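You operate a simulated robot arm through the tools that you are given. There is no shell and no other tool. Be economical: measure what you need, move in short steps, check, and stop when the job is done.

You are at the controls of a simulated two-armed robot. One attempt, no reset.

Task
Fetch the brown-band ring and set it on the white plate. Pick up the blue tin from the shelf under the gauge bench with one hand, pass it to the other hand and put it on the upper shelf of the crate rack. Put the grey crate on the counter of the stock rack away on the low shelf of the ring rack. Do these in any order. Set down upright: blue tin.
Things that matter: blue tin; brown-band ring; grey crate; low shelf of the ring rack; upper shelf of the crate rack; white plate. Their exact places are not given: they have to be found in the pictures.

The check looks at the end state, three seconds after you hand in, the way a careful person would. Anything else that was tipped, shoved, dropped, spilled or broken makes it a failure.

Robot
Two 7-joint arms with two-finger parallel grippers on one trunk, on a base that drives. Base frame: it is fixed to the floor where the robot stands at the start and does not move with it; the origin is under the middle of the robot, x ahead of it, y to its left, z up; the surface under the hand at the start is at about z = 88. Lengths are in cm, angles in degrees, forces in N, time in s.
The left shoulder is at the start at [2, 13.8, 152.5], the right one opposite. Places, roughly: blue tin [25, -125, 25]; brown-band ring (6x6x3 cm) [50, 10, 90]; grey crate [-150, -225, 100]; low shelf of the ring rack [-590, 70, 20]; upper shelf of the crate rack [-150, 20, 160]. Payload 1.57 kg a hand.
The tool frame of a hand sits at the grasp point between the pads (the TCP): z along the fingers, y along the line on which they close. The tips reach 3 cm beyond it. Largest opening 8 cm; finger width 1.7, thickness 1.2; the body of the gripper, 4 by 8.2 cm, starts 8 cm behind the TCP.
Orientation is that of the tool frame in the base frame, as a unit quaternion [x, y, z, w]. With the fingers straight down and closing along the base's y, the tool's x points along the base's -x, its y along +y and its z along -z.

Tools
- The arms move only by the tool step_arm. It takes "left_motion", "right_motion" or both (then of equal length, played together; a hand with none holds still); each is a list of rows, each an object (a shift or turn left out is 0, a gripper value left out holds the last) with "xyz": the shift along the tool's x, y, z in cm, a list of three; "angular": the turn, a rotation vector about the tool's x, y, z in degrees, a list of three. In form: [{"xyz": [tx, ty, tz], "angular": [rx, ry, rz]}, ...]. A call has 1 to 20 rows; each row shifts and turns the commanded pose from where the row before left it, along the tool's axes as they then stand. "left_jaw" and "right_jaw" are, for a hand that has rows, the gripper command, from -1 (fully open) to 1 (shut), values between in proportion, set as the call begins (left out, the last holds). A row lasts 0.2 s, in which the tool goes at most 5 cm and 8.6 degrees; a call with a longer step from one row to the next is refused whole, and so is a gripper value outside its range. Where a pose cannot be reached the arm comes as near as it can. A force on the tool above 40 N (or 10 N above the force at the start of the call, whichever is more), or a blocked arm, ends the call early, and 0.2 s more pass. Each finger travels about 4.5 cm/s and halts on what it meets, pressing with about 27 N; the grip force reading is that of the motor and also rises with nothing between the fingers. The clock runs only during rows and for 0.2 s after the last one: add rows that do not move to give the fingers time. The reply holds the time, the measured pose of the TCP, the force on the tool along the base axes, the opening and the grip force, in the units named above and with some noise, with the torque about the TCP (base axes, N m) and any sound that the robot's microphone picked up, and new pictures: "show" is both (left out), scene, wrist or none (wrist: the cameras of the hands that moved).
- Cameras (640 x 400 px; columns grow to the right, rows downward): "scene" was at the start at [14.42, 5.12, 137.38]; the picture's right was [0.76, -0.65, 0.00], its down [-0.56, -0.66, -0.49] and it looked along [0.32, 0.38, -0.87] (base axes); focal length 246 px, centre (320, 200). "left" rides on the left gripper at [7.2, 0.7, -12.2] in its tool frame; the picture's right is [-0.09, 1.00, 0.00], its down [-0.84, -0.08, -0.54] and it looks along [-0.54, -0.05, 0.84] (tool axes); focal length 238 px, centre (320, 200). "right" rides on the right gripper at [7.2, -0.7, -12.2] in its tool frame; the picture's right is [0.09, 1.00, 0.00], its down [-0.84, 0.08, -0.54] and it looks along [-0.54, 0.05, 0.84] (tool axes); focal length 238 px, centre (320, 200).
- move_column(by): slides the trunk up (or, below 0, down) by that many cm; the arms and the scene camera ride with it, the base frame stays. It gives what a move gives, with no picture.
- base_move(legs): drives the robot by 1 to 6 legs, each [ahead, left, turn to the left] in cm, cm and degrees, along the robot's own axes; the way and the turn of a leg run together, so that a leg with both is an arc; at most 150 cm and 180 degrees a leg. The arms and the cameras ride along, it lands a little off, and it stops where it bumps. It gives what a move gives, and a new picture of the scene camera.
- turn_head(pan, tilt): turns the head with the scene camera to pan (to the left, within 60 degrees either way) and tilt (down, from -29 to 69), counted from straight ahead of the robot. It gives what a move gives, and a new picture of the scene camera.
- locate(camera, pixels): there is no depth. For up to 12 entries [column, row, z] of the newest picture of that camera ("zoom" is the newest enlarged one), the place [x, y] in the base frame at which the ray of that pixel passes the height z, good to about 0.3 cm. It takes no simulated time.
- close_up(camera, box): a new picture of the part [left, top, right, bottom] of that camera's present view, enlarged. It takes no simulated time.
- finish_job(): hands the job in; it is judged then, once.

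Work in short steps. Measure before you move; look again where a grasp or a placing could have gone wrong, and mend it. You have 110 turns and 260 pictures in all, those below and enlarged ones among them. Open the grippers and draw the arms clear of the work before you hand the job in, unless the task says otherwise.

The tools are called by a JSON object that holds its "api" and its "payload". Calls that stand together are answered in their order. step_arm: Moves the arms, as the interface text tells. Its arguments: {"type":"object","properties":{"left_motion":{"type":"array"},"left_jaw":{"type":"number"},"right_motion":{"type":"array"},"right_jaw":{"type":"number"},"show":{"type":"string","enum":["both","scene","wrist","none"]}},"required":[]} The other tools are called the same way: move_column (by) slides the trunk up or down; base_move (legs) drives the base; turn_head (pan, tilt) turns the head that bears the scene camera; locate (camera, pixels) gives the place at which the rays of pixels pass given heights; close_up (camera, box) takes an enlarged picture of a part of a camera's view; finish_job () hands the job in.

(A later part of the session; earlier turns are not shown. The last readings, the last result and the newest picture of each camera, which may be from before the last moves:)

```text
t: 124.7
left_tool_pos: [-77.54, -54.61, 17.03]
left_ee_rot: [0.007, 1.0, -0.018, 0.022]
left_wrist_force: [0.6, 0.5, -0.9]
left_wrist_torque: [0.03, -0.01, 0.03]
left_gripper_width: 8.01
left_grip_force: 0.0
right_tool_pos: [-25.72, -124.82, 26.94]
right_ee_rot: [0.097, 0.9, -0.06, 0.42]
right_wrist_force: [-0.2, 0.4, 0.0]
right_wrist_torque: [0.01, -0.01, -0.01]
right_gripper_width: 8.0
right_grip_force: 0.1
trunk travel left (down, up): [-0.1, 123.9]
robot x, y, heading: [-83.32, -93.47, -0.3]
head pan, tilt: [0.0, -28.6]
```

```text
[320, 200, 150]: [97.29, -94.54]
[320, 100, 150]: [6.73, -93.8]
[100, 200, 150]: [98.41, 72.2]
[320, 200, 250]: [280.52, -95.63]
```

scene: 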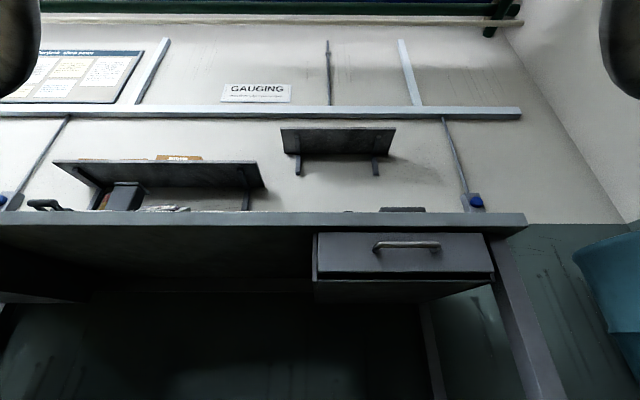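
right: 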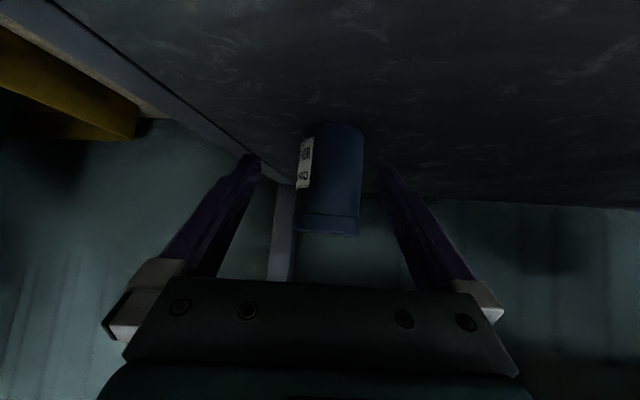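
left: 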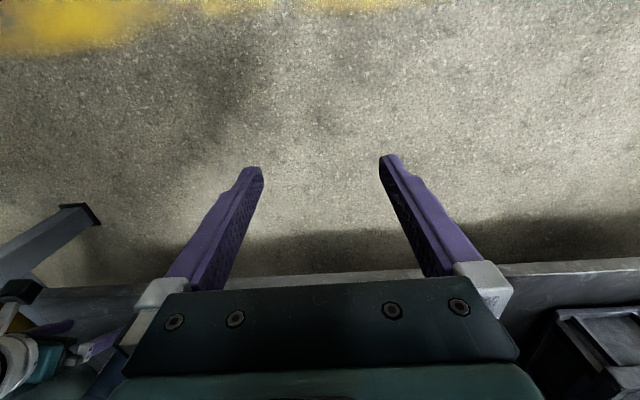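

The shoulder discs (≈17 ahead, ±22 aside, radius ≈14) limit me in front of the bench. But the bench end at y≈-144 has a free gap: turned 45° left with the right disc in the gap, the right arm can reach the tin from the side. I first retract the right arm.

{"api": "step_arm", "payload": {"right_motion": [{"xyz": [1.6, 0, -3.4]}, {"xyz": [1.6, 0, -3.4]}, {"xyz": [1.6, 0, -3.4]}, {"xyz": [1.6, 0, -3.4]}, {"xyz": [1.6, 0, -3.4]}, {"xyz": [1.6, 0, -3.4]}, {"xyz": [1.6, 0, -3.4], "angular": [0, 8, 0]}, {"angular": [0, 8, 0]}, {"angular": [0, 8, 0]}, {"angular": [0, 8, 0]}, {"xyz": [3, 2, 0]}, {"xyz": [3, 2, 0]}, {}], "show": "none"}}

{"api": "base_move", "payload": {"legs": [[0, 0, 45], [7, 0, 0]]}}

{"api": "turn_head", "payload": {"pan": -58, "tilt": 15}}

```text
t: 127.7
left_tool_pos: [-77.43, -54.67, 16.94]
left_ee_rot: [0.006, 1.0, -0.018, 0.022]
left_wrist_force: [-0.5, -0.8, 0.1]
left_wrist_torque: [-0.06, -0.02, -0.01]
left_gripper_width: 7.98
left_grip_force: 0.1
right_tool_pos: [-54.8, -117.56, 32.35]
right_ee_rot: [0.103, 0.977, -0.089, 0.167]
right_wrist_force: [0.1, 0.1, 0.1]
right_wrist_torque: [0.02, -0.02, -0.01]
right_gripper_width: 7.98
right_grip_force: 0.1
trunk travel left (down, up): [-0.1, 123.9]
robot x, y, heading: [-82.59, -93.5, -0.2]
head pan, tilt: [0.0, -28.6]
stopped in row 13 (right hand): the arm was blocked; the commanded pose is now the measured one
```

```text
t: 130.8
left_tool_pos: [-102.72, -58.02, 16.88]
left_ee_rot: [-0.383, 0.923, -0.009, 0.025]
left_wrist_force: [0.4, 0.6, -0.1]
left_wrist_torque: [0.02, -0.01, 0.01]
left_gripper_width: 8.0
left_grip_force: 0.1
right_tool_pos: [-41.77, -85.56, 32.17]
right_ee_rot: [-0.284, 0.94, -0.017, 0.186]
right_wrist_force: [0.4, -0.6, -0.3]
right_wrist_torque: [0.05, -0.03, 0.05]
right_gripper_width: 8.01
right_grip_force: 0.0
trunk travel left (down, up): [-0.1, 123.9]
robot x, y, heading: [-78.7, -88.63, 45.4]
head pan, tilt: [0.0, -28.6]
```

scene: 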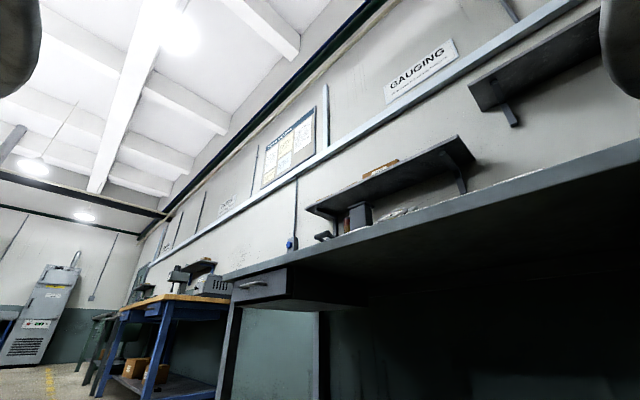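

```text
t: 132.0
left_tool_pos: [-102.24, -57.62, 16.93]
left_ee_rot: [-0.383, 0.924, -0.009, 0.025]
left_wrist_force: [1.0, 0.1, 0.9]
left_wrist_torque: [-0.02, -0.01, -0.01]
left_gripper_width: 8.02
left_grip_force: 0.0
right_tool_pos: [-41.2, -85.22, 32.36]
right_ee_rot: [-0.285, 0.94, -0.018, 0.188]
right_wrist_force: [-0.3, -1.6, 0.4]
right_wrist_torque: [-0.01, 0.0, 0.02]
right_gripper_width: 8.0
right_grip_force: 0.0
trunk travel left (down, up): [-0.1, 123.9]
robot x, y, heading: [-78.39, -88.34, 45.7]
head pan, tilt: [-58.0, 15.0]
```

scene: 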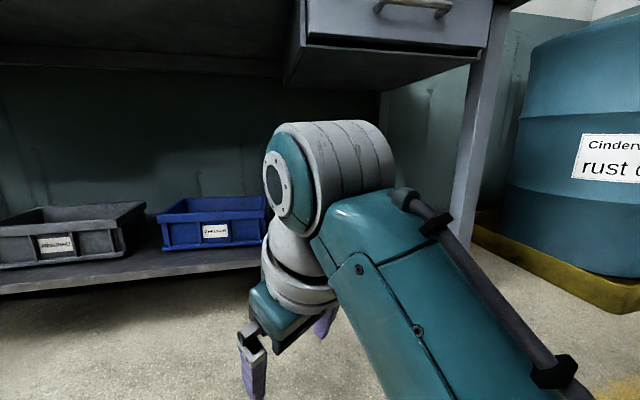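

I go sideways in stages around the leg: first to about (-55,-150).

{"api": "base_move", "payload": {"legs": [[-27.5, -59.9, 0]]}}

{"api": "turn_head", "payload": {"pan": -58, "tilt": 35}}

```text
t: 135.6
left_tool_pos: [-80.27, -118.13, 16.99]
left_ee_rot: [-0.38, 0.925, -0.008, 0.026]
left_wrist_force: [-0.3, 0.3, -0.2]
left_wrist_torque: [-0.01, 0.04, 0.02]
left_gripper_width: 8.01
left_grip_force: 0.1
right_tool_pos: [-19.45, -146.08, 32.17]
right_ee_rot: [-0.282, 0.94, -0.018, 0.19]
right_wrist_force: [0.2, 0.9, -0.8]
right_wrist_torque: [-0.01, 0.0, 0.02]
right_gripper_width: 8.03
right_grip_force: 0.1
trunk travel left (down, up): [-0.1, 123.9]
robot x, y, heading: [-56.4, -149.27, 45.1]
head pan, tilt: [-58.0, 15.0]
```

scene: 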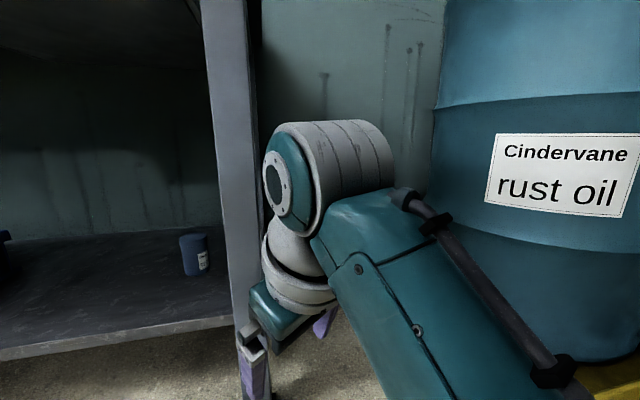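

```text
t: 136.5
left_tool_pos: [-80.25, -118.24, 16.83]
left_ee_rot: [-0.381, 0.924, -0.009, 0.027]
left_wrist_force: [-0.3, 0.1, -0.1]
left_wrist_torque: [-0.01, 0.01, 0.0]
left_gripper_width: 8.0
left_grip_force: 0.1
right_tool_pos: [-19.3, -146.33, 32.33]
right_ee_rot: [-0.282, 0.94, -0.02, 0.19]
right_wrist_force: [0.1, 0.8, -0.4]
right_wrist_torque: [0.0, 0.0, -0.02]
right_gripper_width: 7.97
right_grip_force: 0.0
trunk travel left (down, up): [-0.1, 123.9]
robot x, y, heading: [-56.63, -149.25, 45.3]
head pan, tilt: [-58.0, 35.0]
```

scene: 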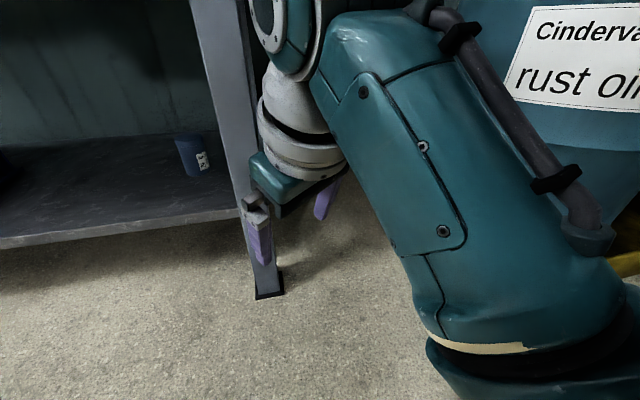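

{"api": "locate", "payload": {"camera": "scene", "pixels": [[268, 295, 0], [612, 262, 8], [628, 275, 0], [460, 10, 60], [195, 176, 20], [240, 210, 20]]}}

{"api": "turn_head", "payload": {"pan": -40, "tilt": 5}}

```text
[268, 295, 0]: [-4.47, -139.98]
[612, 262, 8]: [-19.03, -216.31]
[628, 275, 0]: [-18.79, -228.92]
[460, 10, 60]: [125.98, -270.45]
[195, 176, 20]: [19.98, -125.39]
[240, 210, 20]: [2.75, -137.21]
```

```text
t: 137.4
left_tool_pos: [-80.16, -118.12, 16.83]
left_ee_rot: [-0.381, 0.924, -0.009, 0.027]
left_wrist_force: [0.0, 0.0, 0.6]
left_wrist_torque: [-0.03, -0.01, 0.01]
left_gripper_width: 8.01
left_grip_force: 0.1
right_tool_pos: [-19.46, -146.32, 32.26]
right_ee_rot: [-0.283, 0.94, -0.019, 0.189]
right_wrist_force: [-1.3, 0.6, -0.9]
right_wrist_torque: [-0.04, 0.03, -0.02]
right_gripper_width: 7.99
right_grip_force: 0.1
trunk travel left (down, up): [-0.1, 123.9]
robot x, y, heading: [-56.63, -149.42, 45.1]
head pan, tilt: [-40.0, 5.0]
```

scene: 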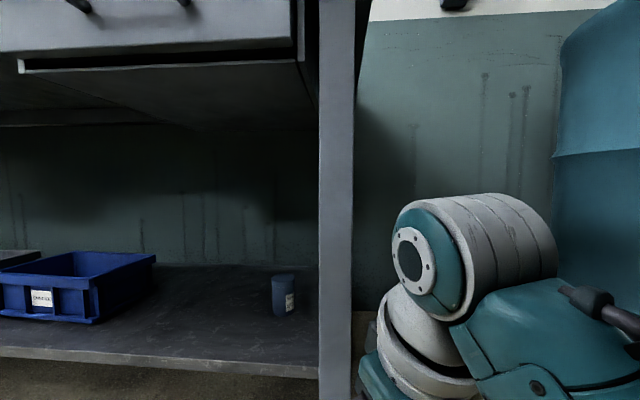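

Gap confirmed (leg foot at (-4.5,-140), tray from y≈-185). I shift the right hand 7 cm to its right, then drive round into the gap.

{"api": "step_arm", "payload": {"right_motion": [{"xyz": [0, -2.3, 0]}, {"xyz": [0, -2.3, 0]}, {"xyz": [0, -2.3, 0]}, {}], "show": "none"}}

{"api": "base_move", "payload": {"legs": [[2.8, -13.6, 0], [11.6, -12.4, 0]]}}

```text
t: 138.4
left_tool_pos: [-80.26, -118.25, 16.93]
left_ee_rot: [-0.381, 0.924, -0.008, 0.027]
left_wrist_force: [0.3, 0.1, 0.5]
left_wrist_torque: [-0.02, 0.04, 0.04]
left_gripper_width: 8.02
left_grip_force: 0.0
right_tool_pos: [-15.8, -152.1, 33.14]
right_ee_rot: [-0.282, 0.94, -0.019, 0.189]
right_wrist_force: [0.2, -0.4, 0.7]
right_wrist_torque: [0.02, -0.02, 0.0]
right_gripper_width: 8.02
right_grip_force: 0.1
trunk travel left (down, up): [-0.1, 123.9]
robot x, y, heading: [-56.31, -149.52, 45.5]
head pan, tilt: [-40.0, 5.0]
```

```text
t: 140.8
left_tool_pos: [-52.0, -126.61, 16.98]
left_ee_rot: [-0.383, 0.924, -0.009, 0.025]
left_wrist_force: [-0.9, -0.7, -0.1]
left_wrist_torque: [0.01, -0.04, -0.03]
left_gripper_width: 8.03
left_grip_force: 0.1
right_tool_pos: [12.7, -160.03, 33.24]
right_ee_rot: [-0.285, 0.94, -0.018, 0.187]
right_wrist_force: [1.1, -0.2, 0.5]
right_wrist_torque: [0.0, -0.03, -0.01]
right_gripper_width: 7.99
right_grip_force: 0.0
trunk travel left (down, up): [-0.1, 123.9]
robot x, y, heading: [-27.64, -157.65, 45.4]
head pan, tilt: [-40.0, 5.0]
```

scene: 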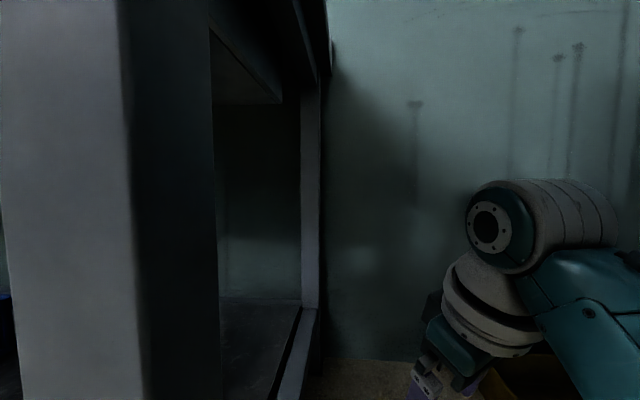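

In the gap without touching anything. I reorient the right hand (yaw 55°, tilt 50°) towards the tin and look.

{"api": "step_arm", "payload": {"right_motion": [{"angular": [-3.96, -6.2, -2.82]}, {"angular": [-3.96, -6.2, -2.82]}, {"angular": [-3.96, -6.2, -2.82]}, {"angular": [-3.96, -6.2, -2.82]}, {"angular": [-3.96, -6.2, -2.82]}, {}], "show": "wrist"}}

{"api": "turn_head", "payload": {"pan": -20, "tilt": 20}}

```text
t: 142.2
left_tool_pos: [-51.4, -126.45, 16.94]
left_ee_rot: [-0.383, 0.923, -0.008, 0.027]
left_wrist_force: [-0.4, 0.2, 0.3]
left_wrist_torque: [0.0, 0.0, -0.01]
left_gripper_width: 8.02
left_grip_force: 0.0
right_tool_pos: [13.11, -160.0, 33.27]
right_ee_rot: [-0.419, 0.803, 0.195, 0.376]
right_wrist_force: [0.9, 0.3, 0.6]
right_wrist_torque: [-0.01, 0.0, 0.02]
right_gripper_width: 8.01
right_grip_force: 0.1
trunk travel left (down, up): [-0.1, 123.9]
robot x, y, heading: [-27.32, -157.27, 45.4]
head pan, tilt: [-40.0, 5.0]
```

right: 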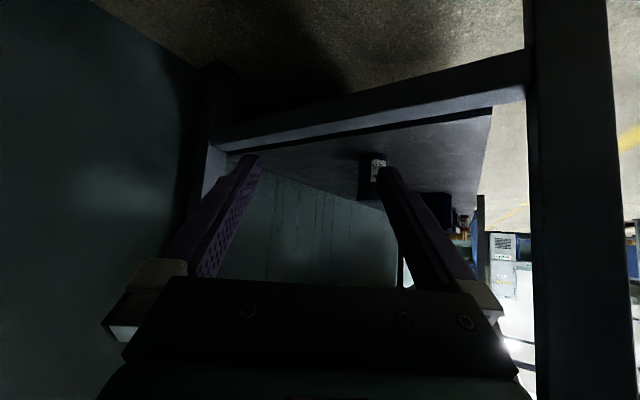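

```text
t: 143.0
left_tool_pos: [-51.59, -126.53, 16.96]
left_ee_rot: [-0.383, 0.923, -0.009, 0.026]
left_wrist_force: [-0.6, -0.8, 0.0]
left_wrist_torque: [-0.02, 0.0, -0.01]
left_gripper_width: 8.01
left_grip_force: 0.0
right_tool_pos: [13.03, -159.99, 33.24]
right_ee_rot: [-0.418, 0.804, 0.195, 0.376]
right_wrist_force: [-0.1, 0.3, -0.4]
right_wrist_torque: [0.02, 0.03, -0.01]
right_gripper_width: 8.0
right_grip_force: 0.0
trunk travel left (down, up): [-0.1, 123.9]
robot x, y, heading: [-27.7, -157.71, 45.8]
head pan, tilt: [-20.0, 20.0]
```

scene: 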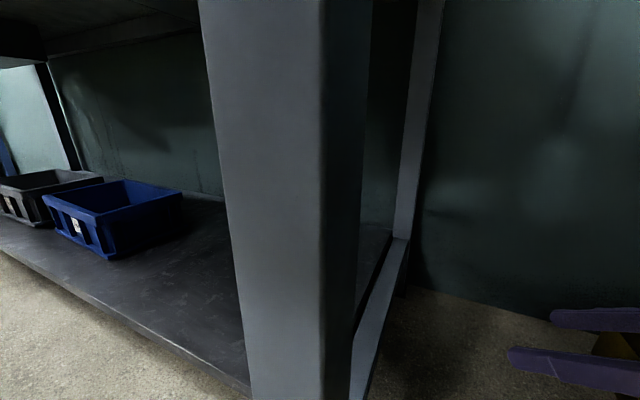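

Tin visible at (372,175) past the side brace. I zoom and measure.

{"api": "close_up", "payload": {"camera": "right", "box": [320, 100, 480, 220]}}

{"api": "locate", "payload": {"camera": "right", "pixels": [[372, 152, 20], [372, 152, 21], [360, 165, 22], [386, 160, 22], [372, 96, 22], [372, 118, 22], [530, 75, 20], [490, 108, 20]]}}

```text
3.33 times, centred on (400, 160) of right
```

zoom: 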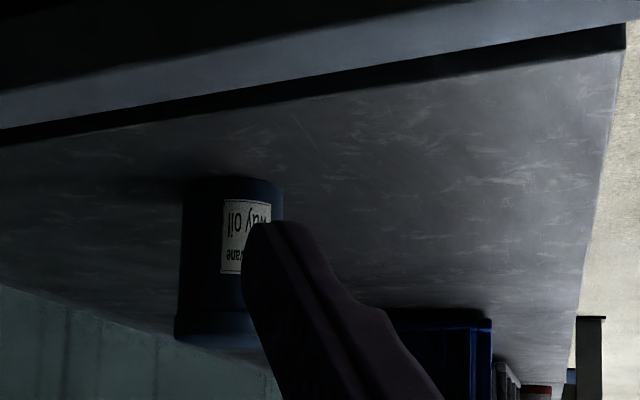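

```text
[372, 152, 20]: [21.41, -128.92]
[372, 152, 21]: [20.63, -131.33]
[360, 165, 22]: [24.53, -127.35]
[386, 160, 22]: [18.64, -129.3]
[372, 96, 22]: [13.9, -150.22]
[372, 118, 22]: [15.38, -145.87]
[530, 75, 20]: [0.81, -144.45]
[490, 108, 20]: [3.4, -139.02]
```

Tin centre ≈ (22.4,-126.2). I move the hand over the brace to a pre-grasp 8 cm short, at z≈29.

{"api": "step_arm", "payload": {"right_motion": [{"xyz": [-1.51, 1.47, 2.62]}, {"xyz": [-1.51, 1.47, 2.62]}, {"xyz": [-1.51, 1.47, 2.62]}, {"xyz": [-1.51, 1.47, 2.62]}, {"xyz": [-1.51, 1.47, 2.62]}, {"xyz": [-1.51, 1.47, 2.62]}, {"xyz": [-1.51, 1.47, 2.62]}, {"xyz": [-1.51, 1.47, 2.62]}, {}]}}

{"api": "close_up", "payload": {"camera": "right", "box": [220, 80, 420, 230]}}

```text
t: 145.0
left_tool_pos: [-51.53, -126.62, 16.9]
left_ee_rot: [-0.383, 0.923, -0.009, 0.026]
left_wrist_force: [0.5, -0.3, 0.7]
left_wrist_torque: [-0.02, -0.02, -0.01]
left_gripper_width: 7.99
left_grip_force: 0.0
right_tool_pos: [16.91, -133.97, 29.01]
right_ee_rot: [-0.418, 0.803, 0.195, 0.376]
right_wrist_force: [0.4, 0.2, -0.1]
right_wrist_torque: [0.0, 0.02, -0.03]
right_gripper_width: 8.02
right_grip_force: 0.0
trunk travel left (down, up): [-0.1, 123.9]
robot x, y, heading: [-27.9, -157.45, 45.9]
head pan, tilt: [-20.0, 20.0]
```

scene: 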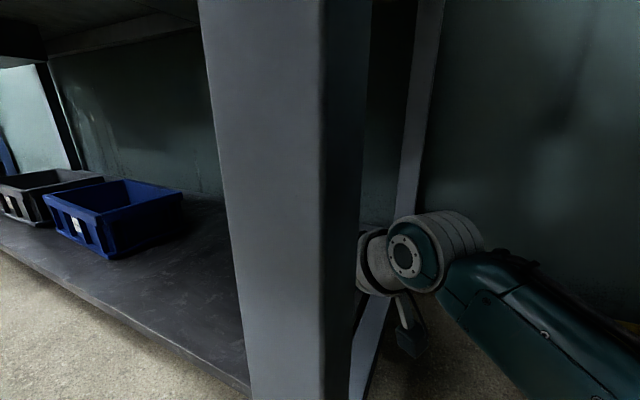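
right: 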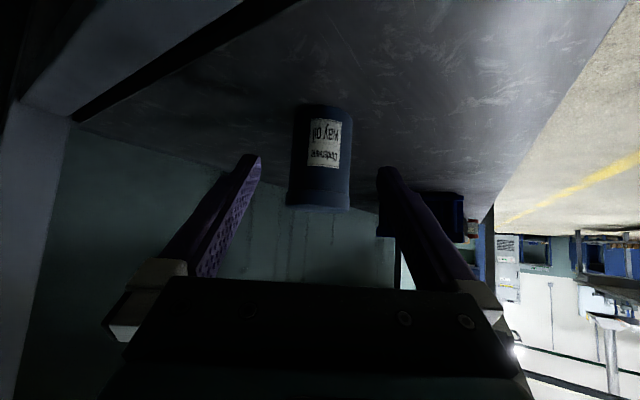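

```text
2.67 times, centred on (320, 155) of right
```

zoom: 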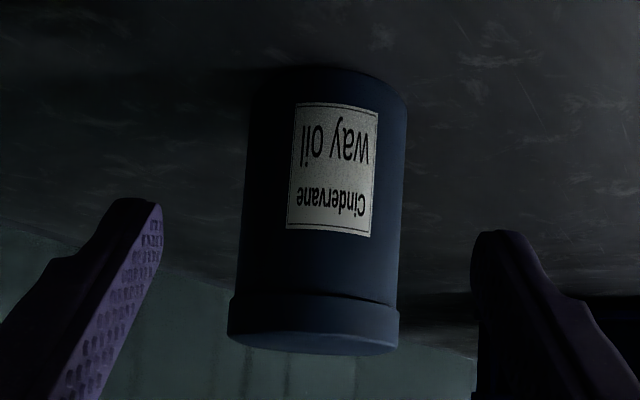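

Tin is centred between the fingers. I measure it once more.

{"api": "locate", "payload": {"camera": "zoom", "pixels": [[330, 68, 20], [252, 90, 20.3], [408, 100, 20.3], [313, 345, 29], [313, 345, 28.5]]}}

```text
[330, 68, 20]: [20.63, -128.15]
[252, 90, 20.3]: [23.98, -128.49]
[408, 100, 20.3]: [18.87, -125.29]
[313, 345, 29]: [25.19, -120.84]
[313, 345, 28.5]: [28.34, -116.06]
```

I advance 8.5 cm and down to z≈25.3 around the tin.

{"api": "step_arm", "payload": {"right_motion": [{"xyz": [-0.526, 0.06, 1.778]}, {"xyz": [-0.526, 0.06, 1.778]}, {"xyz": [-0.526, 0.06, 1.778]}, {"xyz": [-0.526, 0.06, 1.778]}, {"xyz": [-0.526, 0.06, 1.778]}, {}], "show": "wrist"}}

```text
t: 146.4
left_tool_pos: [-51.68, -126.5, 16.92]
left_ee_rot: [-0.383, 0.923, -0.009, 0.026]
left_wrist_force: [-0.1, -0.5, 0.3]
left_wrist_torque: [0.02, 0.02, 0.01]
left_gripper_width: 8.0
left_grip_force: 0.0
right_tool_pos: [21.76, -126.68, 25.45]
right_ee_rot: [-0.418, 0.803, 0.195, 0.377]
right_wrist_force: [0.3, -0.1, -0.4]
right_wrist_torque: [0.02, -0.01, 0.0]
right_gripper_width: 8.0
right_grip_force: 0.0
trunk travel left (down, up): [-0.1, 123.9]
robot x, y, heading: [-27.76, -157.57, 45.5]
head pan, tilt: [-20.0, 20.0]
```

right: 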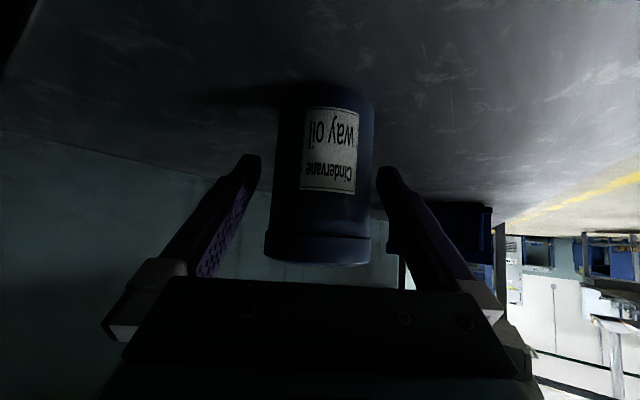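

Tin is between the pads. Close.

{"api": "step_arm", "payload": {"right_motion": [{}, {}, {}, {}], "right_jaw": 1, "show": "none"}}

{"api": "move_column", "payload": {"by": 4}}

{"api": "close_up", "payload": {"camera": "right", "box": [160, 60, 480, 300]}}

```text
t: 147.4
left_tool_pos: [-51.62, -126.53, 16.86]
left_ee_rot: [-0.383, 0.923, -0.009, 0.026]
left_wrist_force: [-0.4, -0.3, -0.3]
left_wrist_torque: [0.0, 0.0, 0.03]
left_gripper_width: 8.0
left_grip_force: 0.0
right_tool_pos: [21.78, -126.65, 25.42]
right_ee_rot: [-0.42, 0.803, 0.196, 0.376]
right_wrist_force: [0.2, 1.1, 1.4]
right_wrist_torque: [0.07, 0.04, 0.03]
right_gripper_width: 5.92
right_grip_force: 26.9
trunk travel left (down, up): [-0.1, 123.9]
robot x, y, heading: [-27.65, -157.45, 45.5]
head pan, tilt: [-20.0, 20.0]
```

```text
t: 148.3
left_tool_pos: [-51.63, -126.64, 20.99]
left_ee_rot: [-0.383, 0.923, -0.009, 0.027]
left_wrist_force: [-0.1, 0.1, -0.3]
left_wrist_torque: [0.05, 0.03, 0.0]
left_gripper_width: 8.01
left_grip_force: 0.0
right_tool_pos: [21.74, -126.71, 29.31]
right_ee_rot: [-0.418, 0.804, 0.194, 0.376]
right_wrist_force: [-0.7, -1.0, -2.1]
right_wrist_torque: [-0.02, 0.05, 0.0]
right_gripper_width: 5.94
right_grip_force: 26.9
trunk travel left (down, up): [-4.1, 119.9]
robot x, y, heading: [-27.92, -157.46, 45.6]
head pan, tilt: [-20.0, 20.0]
```

```text
1.67 times, centred on (320, 180) of right
```

zoom: 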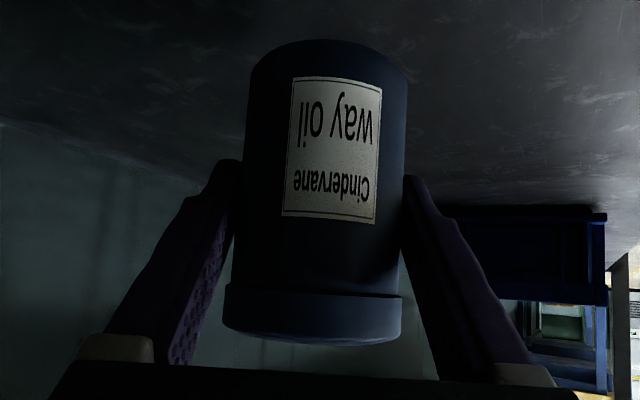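

Tin held (5.93 cm, 27 N). I withdraw it along the same path over the brace.

{"api": "step_arm", "payload": {"right_motion": [{"xyz": [1.83, -1.2, -2.64]}, {"xyz": [1.83, -1.2, -2.64]}, {"xyz": [1.83, -1.2, -2.64]}, {"xyz": [1.83, -1.2, -2.64]}, {"xyz": [1.83, -1.2, -2.64]}, {"xyz": [1.83, -1.2, -2.64]}, {"xyz": [1.83, -1.2, -2.64]}, {"xyz": [1.83, -1.2, -2.64]}, {"xyz": [1.83, -1.2, -2.64]}, {"xyz": [1.83, -1.2, -2.64]}, {}], "show": "none"}}

{"api": "base_move", "payload": {"legs": [[-11.5, 12.5, 0], [-6.9, 17, 0], [8.8, 33.9, 0]]}}

```text
t: 150.7
left_tool_pos: [-51.53, -126.38, 20.93]
left_ee_rot: [-0.382, 0.924, -0.009, 0.026]
left_wrist_force: [-0.7, 0.3, 0.3]
left_wrist_torque: [-0.01, 0.02, -0.02]
left_gripper_width: 8.01
left_grip_force: 0.1
right_tool_pos: [13.07, -159.67, 32.12]
right_ee_rot: [-0.419, 0.803, 0.196, 0.376]
right_wrist_force: [-0.3, -0.1, -2.1]
right_wrist_torque: [0.0, 0.02, 0.03]
right_gripper_width: 5.91
right_grip_force: 27.0
trunk travel left (down, up): [-4.1, 119.9]
robot x, y, heading: [-27.69, -157.53, 45.5]
head pan, tilt: [-20.0, 20.0]
```

```text
t: 155.1
left_tool_pos: [-102.37, -89.32, 20.88]
left_ee_rot: [-0.38, 0.925, -0.009, 0.026]
left_wrist_force: [0.2, -0.9, -0.1]
left_wrist_torque: [0.03, 0.01, 0.0]
left_gripper_width: 8.02
left_grip_force: 0.1
right_tool_pos: [-38.07, -122.89, 32.12]
right_ee_rot: [-0.416, 0.805, 0.192, 0.377]
right_wrist_force: [-0.3, 0.3, -2.2]
right_wrist_torque: [-0.02, 0.03, 0.05]
right_gripper_width: 5.91
right_grip_force: 27.2
trunk travel left (down, up): [-4.1, 119.9]
robot x, y, heading: [-78.98, -120.46, 45.0]
head pan, tilt: [-20.0, 20.0]
```

scene: 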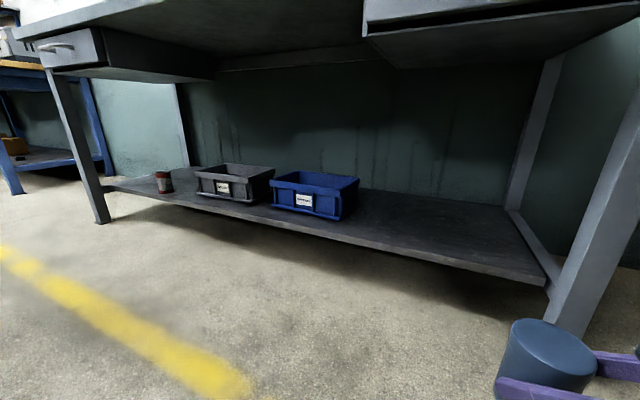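

Tin is upright in the right hand. I raise the trunk and turn towards the crate rack to look at it.

{"api": "move_column", "payload": {"by": 40}}

{"api": "move_column", "payload": {"by": 40}}

{"api": "base_move", "payload": {"legs": [[0, 0, 70]]}}

{"api": "turn_head", "payload": {"pan": 0, "tilt": 10}}

```text
t: 158.9
left_tool_pos: [-102.44, -89.1, 60.91]
left_ee_rot: [-0.38, 0.925, -0.009, 0.027]
left_wrist_force: [0.3, 1.2, -0.3]
left_wrist_torque: [-0.02, 0.04, 0.02]
left_gripper_width: 8.01
left_grip_force: 0.0
right_tool_pos: [-38.08, -122.81, 72.06]
right_ee_rot: [-0.415, 0.805, 0.193, 0.377]
right_wrist_force: [0.5, 0.0, -2.4]
right_wrist_torque: [-0.04, -0.01, 0.02]
right_gripper_width: 5.92
right_grip_force: 27.3
trunk travel left (down, up): [-44.1, 79.9]
robot x, y, heading: [-78.94, -119.78, 45.1]
head pan, tilt: [-20.0, 20.0]
```

```text
t: 162.8
left_tool_pos: [-102.54, -89.08, 101.01]
left_ee_rot: [-0.38, 0.925, -0.009, 0.025]
left_wrist_force: [0.0, -0.4, -0.8]
left_wrist_torque: [0.02, 0.02, -0.01]
left_gripper_width: 8.01
left_grip_force: 0.1
right_tool_pos: [-38.1, -122.83, 111.97]
right_ee_rot: [-0.415, 0.805, 0.193, 0.377]
right_wrist_force: [0.0, -0.3, -0.8]
right_wrist_torque: [-0.01, -0.01, 0.0]
right_gripper_width: 5.91
right_grip_force: 26.7
trunk travel left (down, up): [-84.1, 39.9]
robot x, y, heading: [-78.69, -120.68, 45.2]
head pan, tilt: [-20.0, 20.0]
```

```text
t: 166.2
left_tool_pos: [-116.32, -131.9, 101.03]
left_ee_rot: [0.843, -0.537, -0.008, -0.026]
left_wrist_force: [-0.1, 0.3, -0.1]
left_wrist_torque: [-0.03, 0.01, 0.0]
left_gripper_width: 8.03
left_grip_force: 0.1
right_tool_pos: [-62.95, -82.63, 112.09]
right_ee_rot: [0.804, -0.418, -0.375, -0.197]
right_wrist_force: [0.0, 1.0, -1.7]
right_wrist_torque: [-0.04, -0.01, 0.02]
right_gripper_width: 5.92
right_grip_force: 26.8
trunk travel left (down, up): [-84.1, 39.9]
robot x, y, heading: [-78.84, -120.21, 115.4]
head pan, tilt: [-20.0, 20.0]
```

scene: 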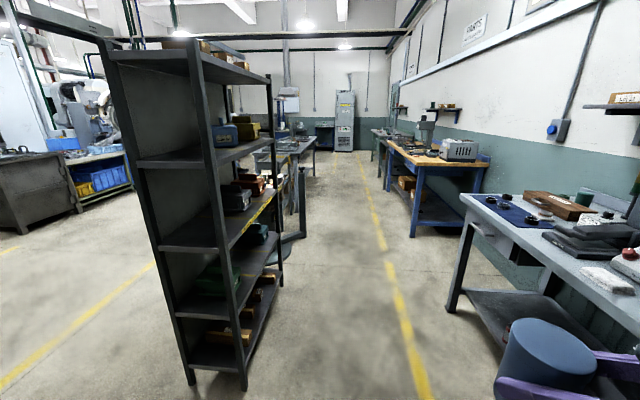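

```text
t: 167.0
left_tool_pos: [-116.17, -132.01, 100.91]
left_ee_rot: [0.844, -0.536, -0.009, -0.027]
left_wrist_force: [0.3, 0.5, 1.5]
left_wrist_torque: [-0.01, 0.01, 0.0]
left_gripper_width: 7.99
left_grip_force: 0.1
right_tool_pos: [-62.9, -82.53, 112.03]
right_ee_rot: [0.804, -0.419, -0.374, -0.197]
right_wrist_force: [0.3, -0.5, -1.4]
right_wrist_torque: [-0.01, -0.02, -0.01]
right_gripper_width: 5.92
right_grip_force: 27.4
trunk travel left (down, up): [-84.1, 39.9]
robot x, y, heading: [-78.96, -120.36, 115.3]
head pan, tilt: [0.0, 10.0]
```

scene: 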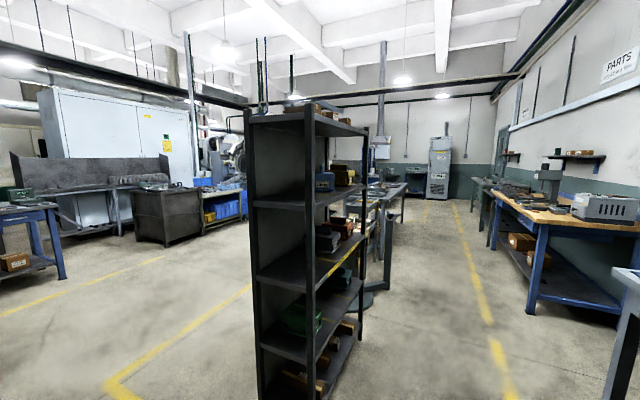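

The crate rack stands ahead with a free top shelf. Now the hand-over: I bring the right hand with the tin in front of the chest and the left hand up, turned to close across the other axis.

{"api": "step_arm", "payload": {"right_motion": [{"xyz": [-0.583, 2.86, 0.694]}, {"xyz": [-0.583, 2.86, 0.694]}, {"xyz": [-0.583, 2.86, 0.694]}, {"xyz": [-0.583, 2.86, 0.694]}, {"xyz": [-0.583, 2.86, 0.694]}, {"xyz": [-0.583, 2.86, 0.694]}, {"xyz": [-0.583, 2.86, 0.694]}, {"xyz": [-0.583, 2.86, 0.694]}, {"xyz": [-0.583, 2.86, 0.694]}, {}, {}, {}, {}, {}, {}, {}, {}, {}, {}, {}], "left_motion": [{"angular": [-2.2, 2.4, -0.8]}, {"xyz": [-2.2, -1, -2.4]}, {"xyz": [-2.2, -1, -2.4]}, {"xyz": [-2.2, -1, -2.4]}, {"xyz": [-2.2, -1, -2.4]}, {"xyz": [-2.2, -1, -2.4]}, {"xyz": [-2.2, -1, -2.4]}, {"xyz": [-2.2, -1, -2.4]}, {"xyz": [-2.2, -1, -2.4]}, {"xyz": [-2.2, -1, -2.4]}, {"angular": [0, 0, 8.03]}, {"angular": [0, 0, 8.03]}, {"angular": [0, 0, 8.03]}, {"angular": [0, 0, 8.03]}, {"angular": [0, 0, 8.03]}, {"angular": [0, 0, 8.03]}, {"angular": [0, 0, 8.03]}, {"angular": [0, 0, 8.03]}, {"angular": [0, 0, 8.03]}, {"angular": [0, 0, 8.03]}], "left_jaw": -1}}

{"api": "turn_head", "payload": {"pan": 0, "tilt": 50}}

```text
t: 171.2
left_tool_pos: [-116.77, -110.25, 122.42]
left_ee_rot: [-0.304, 0.953, 0.0, 0.0]
left_wrist_force: [-0.1, -0.2, 0.2]
left_wrist_torque: [-0.02, 0.03, 0.03]
left_gripper_width: 8.01
left_grip_force: 0.0
right_tool_pos: [-88.38, -90.82, 111.6]
right_ee_rot: [0.808, -0.411, -0.371, -0.202]
right_wrist_force: [-0.7, -0.2, -3.0]
right_wrist_torque: [0.04, 0.0, -0.01]
right_gripper_width: 5.91
right_grip_force: 27.0
trunk travel left (down, up): [-84.1, 39.9]
robot x, y, heading: [-78.66, -120.5, 115.5]
head pan, tilt: [0.0, 10.0]
```

scene: 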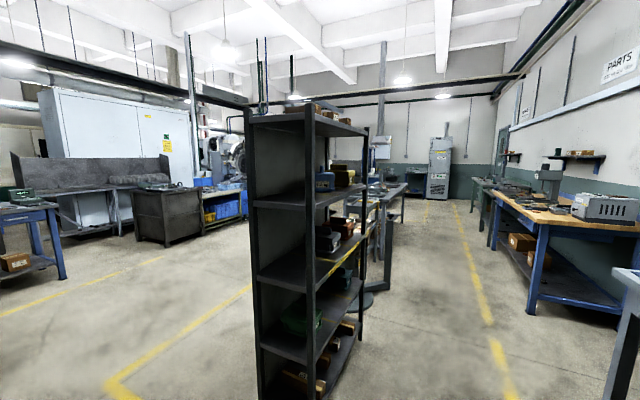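
right: 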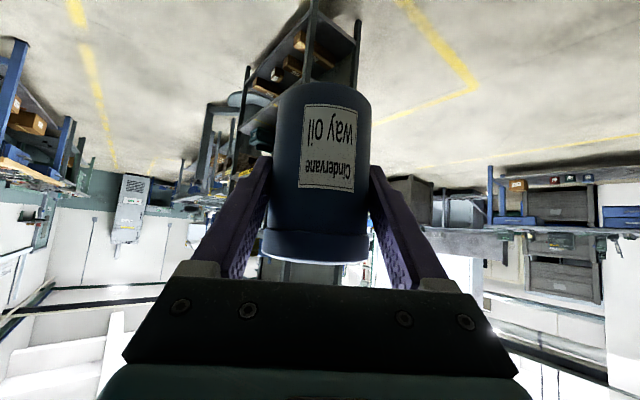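
left: 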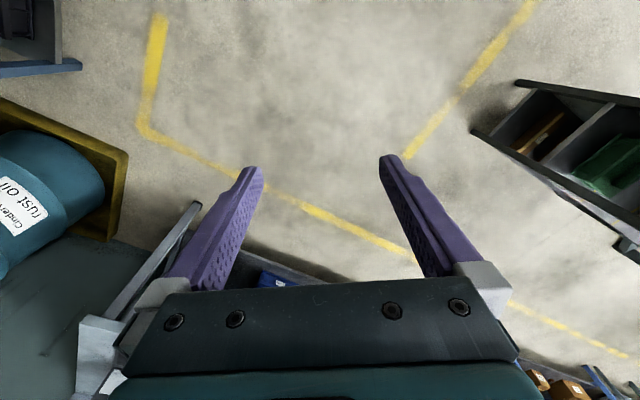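

```text
t: 172.3
left_tool_pos: [-116.89, -110.41, 122.53]
left_ee_rot: [-0.305, 0.952, 0.0, -0.001]
left_wrist_force: [-0.2, -0.5, 0.1]
left_wrist_torque: [-0.02, 0.03, 0.01]
left_gripper_width: 8.01
left_grip_force: 0.0
right_tool_pos: [-88.53, -90.86, 111.52]
right_ee_rot: [0.808, -0.411, -0.37, -0.203]
right_wrist_force: [1.5, 0.9, -1.7]
right_wrist_torque: [-0.03, 0.01, -0.04]
right_gripper_width: 5.89
right_grip_force: 26.6
trunk travel left (down, up): [-84.1, 39.9]
robot x, y, heading: [-78.79, -120.27, 115.7]
head pan, tilt: [0.0, 50.0]
```

scene: 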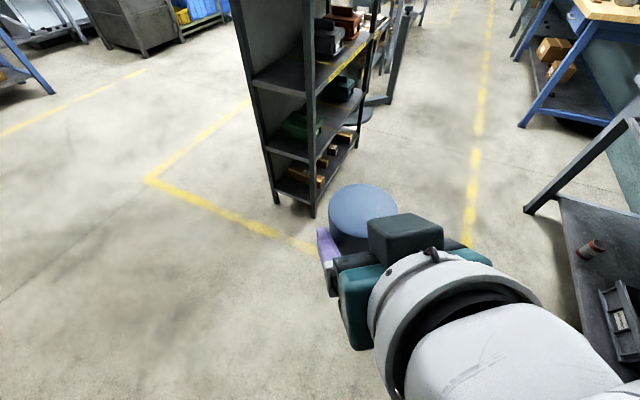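

Both hands oriented as wanted. I measure the tin's top centre (366,203).

{"api": "locate", "payload": {"camera": "scene", "pixels": [[364, 203, 115], [364, 203, 115.6], [330, 205, 115], [398, 205, 115]]}}

{"api": "close_up", "payload": {"camera": "scene", "box": [290, 160, 450, 280]}}

```text
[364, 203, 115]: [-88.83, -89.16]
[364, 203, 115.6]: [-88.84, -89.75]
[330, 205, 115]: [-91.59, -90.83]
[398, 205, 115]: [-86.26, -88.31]
```

```text
3.33 times, centred on (370, 220) of scene
```

zoom: 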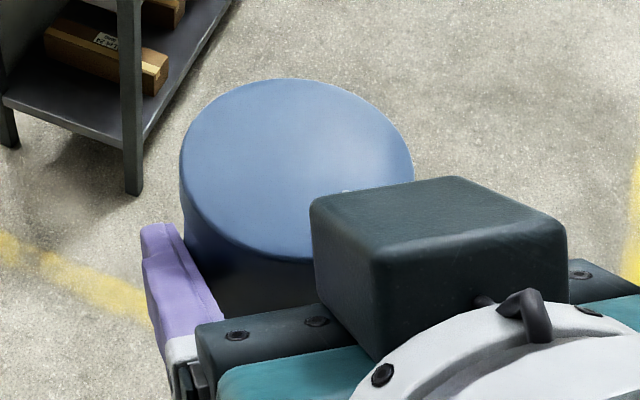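

A box on the right gripper's upper side is close to the tin, so the left hand should close on the same axis as the right and grip only the tin's top. I measure the box edge.

{"api": "locate", "payload": {"camera": "zoom", "pixels": [[312, 200, 118], [312, 200, 121], [465, 178, 118], [465, 178, 121], [565, 225, 121], [375, 262, 121], [297, 168, 115.1]]}}

```text
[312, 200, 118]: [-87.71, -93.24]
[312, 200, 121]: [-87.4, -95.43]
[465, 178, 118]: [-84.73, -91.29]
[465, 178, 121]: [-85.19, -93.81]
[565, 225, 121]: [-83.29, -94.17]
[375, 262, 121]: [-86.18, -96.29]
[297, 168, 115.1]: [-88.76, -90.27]
```

The box is ~3–5 cm behind the tin axis. I turn the left hand a further 90° so that its closing axis is lateral and its camera faces away from the right hand.

{"api": "step_arm", "payload": {"left_motion": [{"angular": [0, 0, 8.18]}, {"angular": [0, 0, 8.18]}, {"angular": [0, 0, 8.18]}, {"angular": [0, 0, 8.18]}, {"angular": [0, 0, 8.18]}, {"angular": [0, 0, 8.18]}, {"angular": [0, 0, 8.18]}, {"angular": [0, 0, 8.18]}, {"angular": [0, 0, 8.18]}, {"angular": [0, 0, 8.18]}, {"angular": [0, 0, 8.18]}, {}], "show": "wrist"}}

```text
t: 174.9
left_tool_pos: [-116.65, -110.28, 122.56]
left_ee_rot: [0.458, 0.889, -0.001, -0.001]
left_wrist_force: [-0.2, 0.3, 0.3]
left_wrist_torque: [0.0, 0.02, -0.02]
left_gripper_width: 7.99
left_grip_force: 0.0
right_tool_pos: [-88.57, -90.87, 111.57]
right_ee_rot: [0.808, -0.412, -0.37, -0.203]
right_wrist_force: [0.2, -0.1, -1.5]
right_wrist_torque: [0.0, -0.02, 0.02]
right_gripper_width: 5.93
right_grip_force: 26.9
trunk travel left (down, up): [-84.1, 39.9]
robot x, y, heading: [-78.85, -120.32, 115.4]
head pan, tilt: [0.0, 50.0]
```

left: 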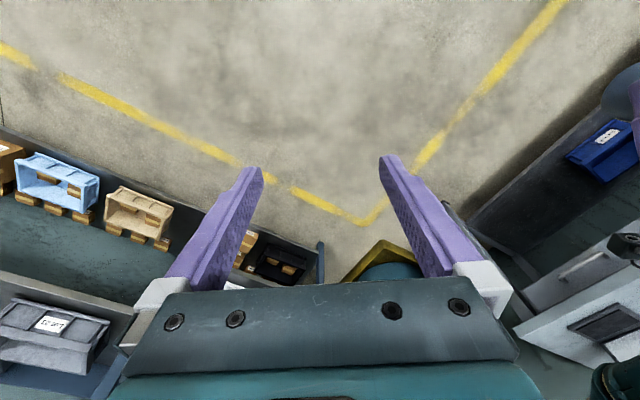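

That works. I move the left hand laterally to hover over the tin.

{"api": "step_arm", "payload": {"left_motion": [{"xyz": [0.08, 3.45, 0]}, {"xyz": [0.08, 3.45, 0]}, {"xyz": [0.08, 3.45, 0]}, {"xyz": [0.08, 3.45, 0]}, {"xyz": [0.08, 3.45, 0]}, {"xyz": [0.08, 3.45, 0]}, {"xyz": [0.08, 3.45, 0]}, {"xyz": [0.08, 3.45, 0]}, {"xyz": [0.08, 3.45, 0]}, {"xyz": [0.08, 3.45, 0]}, {}]}}

```text
t: 177.3
left_tool_pos: [-88.92, -89.49, 122.36]
left_ee_rot: [0.457, 0.889, -0.001, 0.0]
left_wrist_force: [0.1, 0.3, -0.3]
left_wrist_torque: [0.0, 0.01, 0.0]
left_gripper_width: 7.99
left_grip_force: 0.1
right_tool_pos: [-88.6, -90.91, 111.47]
right_ee_rot: [0.809, -0.41, -0.371, -0.201]
right_wrist_force: [-0.5, 0.0, -2.0]
right_wrist_torque: [0.01, -0.02, 0.0]
right_gripper_width: 5.9
right_grip_force: 27.9
trunk travel left (down, up): [-84.1, 39.9]
robot x, y, heading: [-78.98, -119.98, 115.3]
head pan, tilt: [0.0, 50.0]
```

scene: 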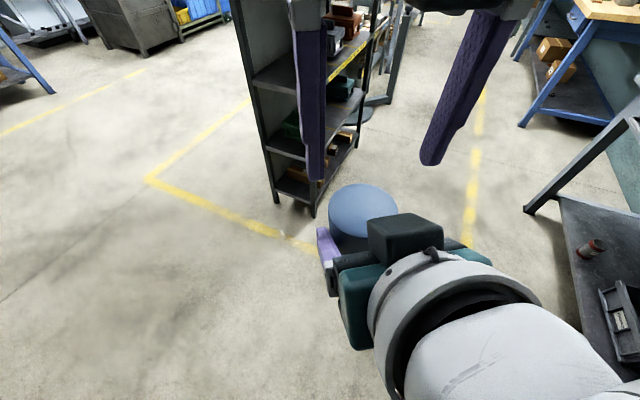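
left: 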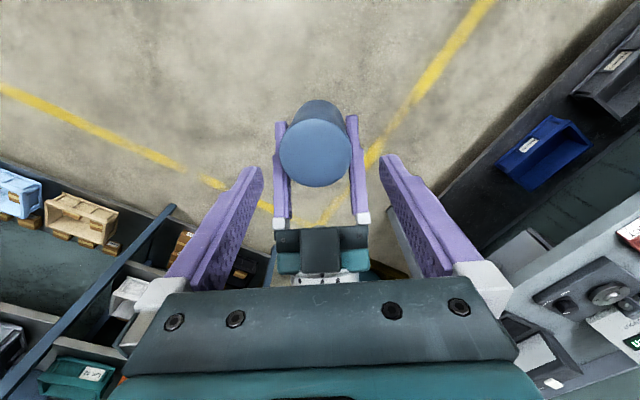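

Tin top seen at (315,155) between the left fingers. I measure it from this view.

{"api": "locate", "payload": {"camera": "left", "pixels": [[315, 153, 115], [279, 155, 115], [351, 155, 115], [315, 187, 115]]}}

```text
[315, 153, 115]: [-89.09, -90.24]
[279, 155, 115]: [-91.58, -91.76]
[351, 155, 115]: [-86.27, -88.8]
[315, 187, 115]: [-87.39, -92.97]
```

Offsets are small (0.45 cm lateral). I descend to z≈115 so only the top 3 cm of the tin is straddled.

{"api": "step_arm", "payload": {"left_motion": [{"xyz": [0, -0.09, 1.47]}, {"xyz": [0, -0.09, 1.47]}, {"xyz": [0, -0.09, 1.47]}, {"xyz": [0, -0.09, 1.47]}, {"xyz": [0, -0.09, 1.47]}, {}]}}

{"api": "close_up", "payload": {"camera": "scene", "box": [280, 100, 480, 280]}}

```text
t: 178.7
left_tool_pos: [-89.68, -89.78, 114.91]
left_ee_rot: [0.457, 0.89, 0.001, -0.001]
left_wrist_force: [-1.3, 0.2, 4.8]
left_wrist_torque: [0.09, -0.17, 0.0]
left_gripper_width: 7.94
left_grip_force: 0.1
right_tool_pos: [-88.51, -90.91, 111.44]
right_ee_rot: [0.808, -0.411, -0.371, -0.202]
right_wrist_force: [1.2, -1.2, -6.9]
right_wrist_torque: [-0.18, 0.14, -0.01]
right_gripper_width: 5.9
right_grip_force: 27.1
trunk travel left (down, up): [-84.1, 39.9]
robot x, y, heading: [-79.28, -119.87, 115.3]
head pan, tilt: [0.0, 50.0]
```

scene: 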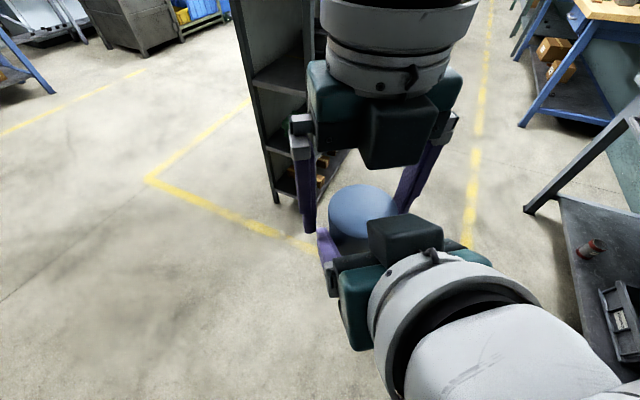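
left: 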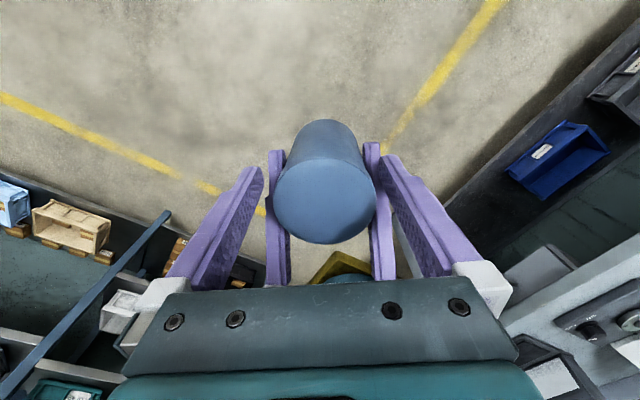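

```text
2.22 times, centred on (380, 190) of scene
```

zoom: 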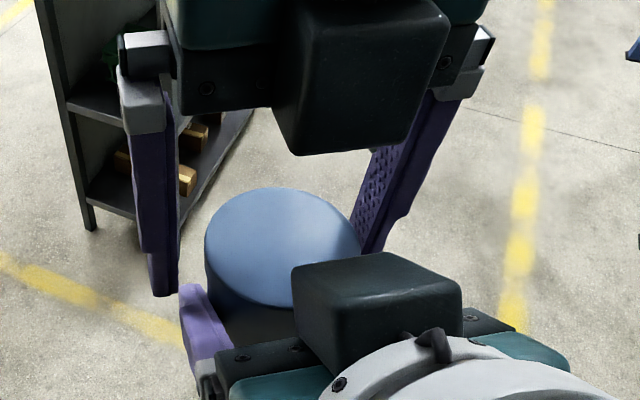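

A light contact (≈5 N) with the right fingers' tops; I raise 0.9 cm with 0.25 cm lateral correction and then close the left hand.

{"api": "step_arm", "payload": {"left_motion": [{"xyz": [0, 0.25, -0.9]}, {}], "show": "none"}}

{"api": "step_arm", "payload": {"left_motion": [{}, {}, {}, {}], "left_jaw": 1, "show": "wrist"}}

```text
t: 179.3
left_tool_pos: [-89.52, -89.62, 115.93]
left_ee_rot: [0.457, 0.889, -0.001, 0.0]
left_wrist_force: [-0.7, 1.1, 0.2]
left_wrist_torque: [-0.01, -0.01, -0.02]
left_gripper_width: 7.98
left_grip_force: 0.1
right_tool_pos: [-88.5, -90.88, 111.54]
right_ee_rot: [0.808, -0.41, -0.371, -0.202]
right_wrist_force: [-0.4, 0.5, -2.0]
right_wrist_torque: [0.01, 0.01, -0.05]
right_gripper_width: 5.9
right_grip_force: 26.7
trunk travel left (down, up): [-84.1, 39.9]
robot x, y, heading: [-78.88, -120.5, 115.6]
head pan, tilt: [0.0, 50.0]
```

```text
t: 180.3
left_tool_pos: [-89.51, -89.55, 115.89]
left_ee_rot: [0.458, 0.889, -0.001, -0.001]
left_wrist_force: [-2.5, -2.4, 0.8]
left_wrist_torque: [0.12, -0.31, -0.22]
left_gripper_width: 5.95
left_grip_force: 27.0
right_tool_pos: [-88.55, -90.74, 111.6]
right_ee_rot: [0.808, -0.411, -0.371, -0.201]
right_wrist_force: [2.0, 3.2, -3.0]
right_wrist_torque: [-0.24, 0.32, 0.13]
right_gripper_width: 5.92
right_grip_force: 26.6
trunk travel left (down, up): [-84.1, 39.9]
robot x, y, heading: [-79.19, -120.4, 115.5]
head pan, tilt: [0.0, 50.0]
```

left: 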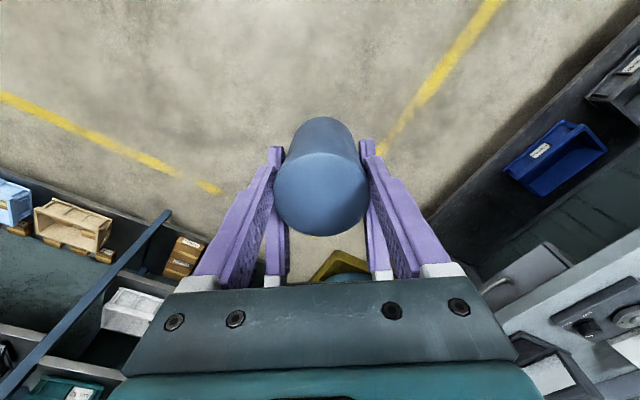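

Left hand holds the tin (5.95 cm). I open the right hand and withdraw it horizontally backwards, then aside.

{"api": "step_arm", "payload": {"right_motion": [{}, {}, {}, {"xyz": [0.64, 0, -0.77]}, {"xyz": [1.28, 0, -1.53]}, {"xyz": [1.28, 0, -1.53]}, {"xyz": [1.28, 0, -1.53]}, {"xyz": [1.28, 0, -1.53]}, {"xyz": [0.64, -2, -0.77]}, {"xyz": [0, -3, 0]}, {"xyz": [0, -3, 0]}, {"xyz": [0, -3, 0]}, {"xyz": [0, -3, 0]}, {"xyz": [0, -3, 0]}, {}], "right_jaw": -1}}

```text
t: 183.5
left_tool_pos: [-89.44, -89.6, 115.95]
left_ee_rot: [0.457, 0.89, 0.0, -0.001]
left_wrist_force: [-1.0, -0.1, 0.0]
left_wrist_torque: [-0.01, 0.03, 0.02]
left_gripper_width: 5.93
left_grip_force: 26.5
right_tool_pos: [-68.92, -88.85, 111.95]
right_ee_rot: [0.803, -0.418, -0.375, -0.196]
right_wrist_force: [0.0, -0.4, -0.6]
right_wrist_torque: [0.04, -0.02, -0.03]
right_gripper_width: 7.98
right_grip_force: 0.0
trunk travel left (down, up): [-84.1, 39.9]
robot x, y, heading: [-78.81, -120.18, 115.4]
head pan, tilt: [0.0, 50.0]
```

scene: 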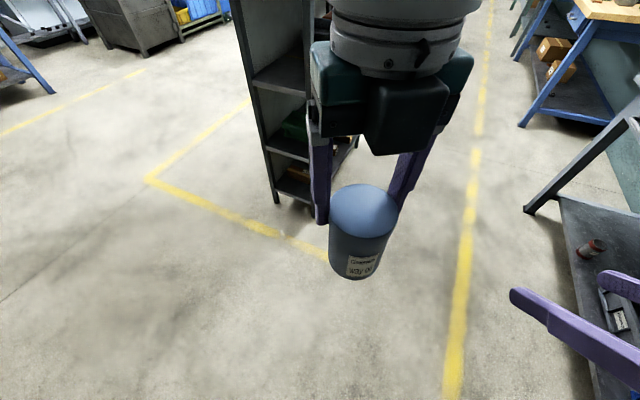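
right: 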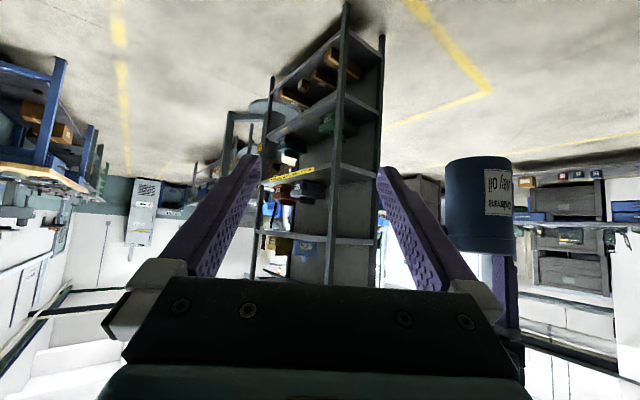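

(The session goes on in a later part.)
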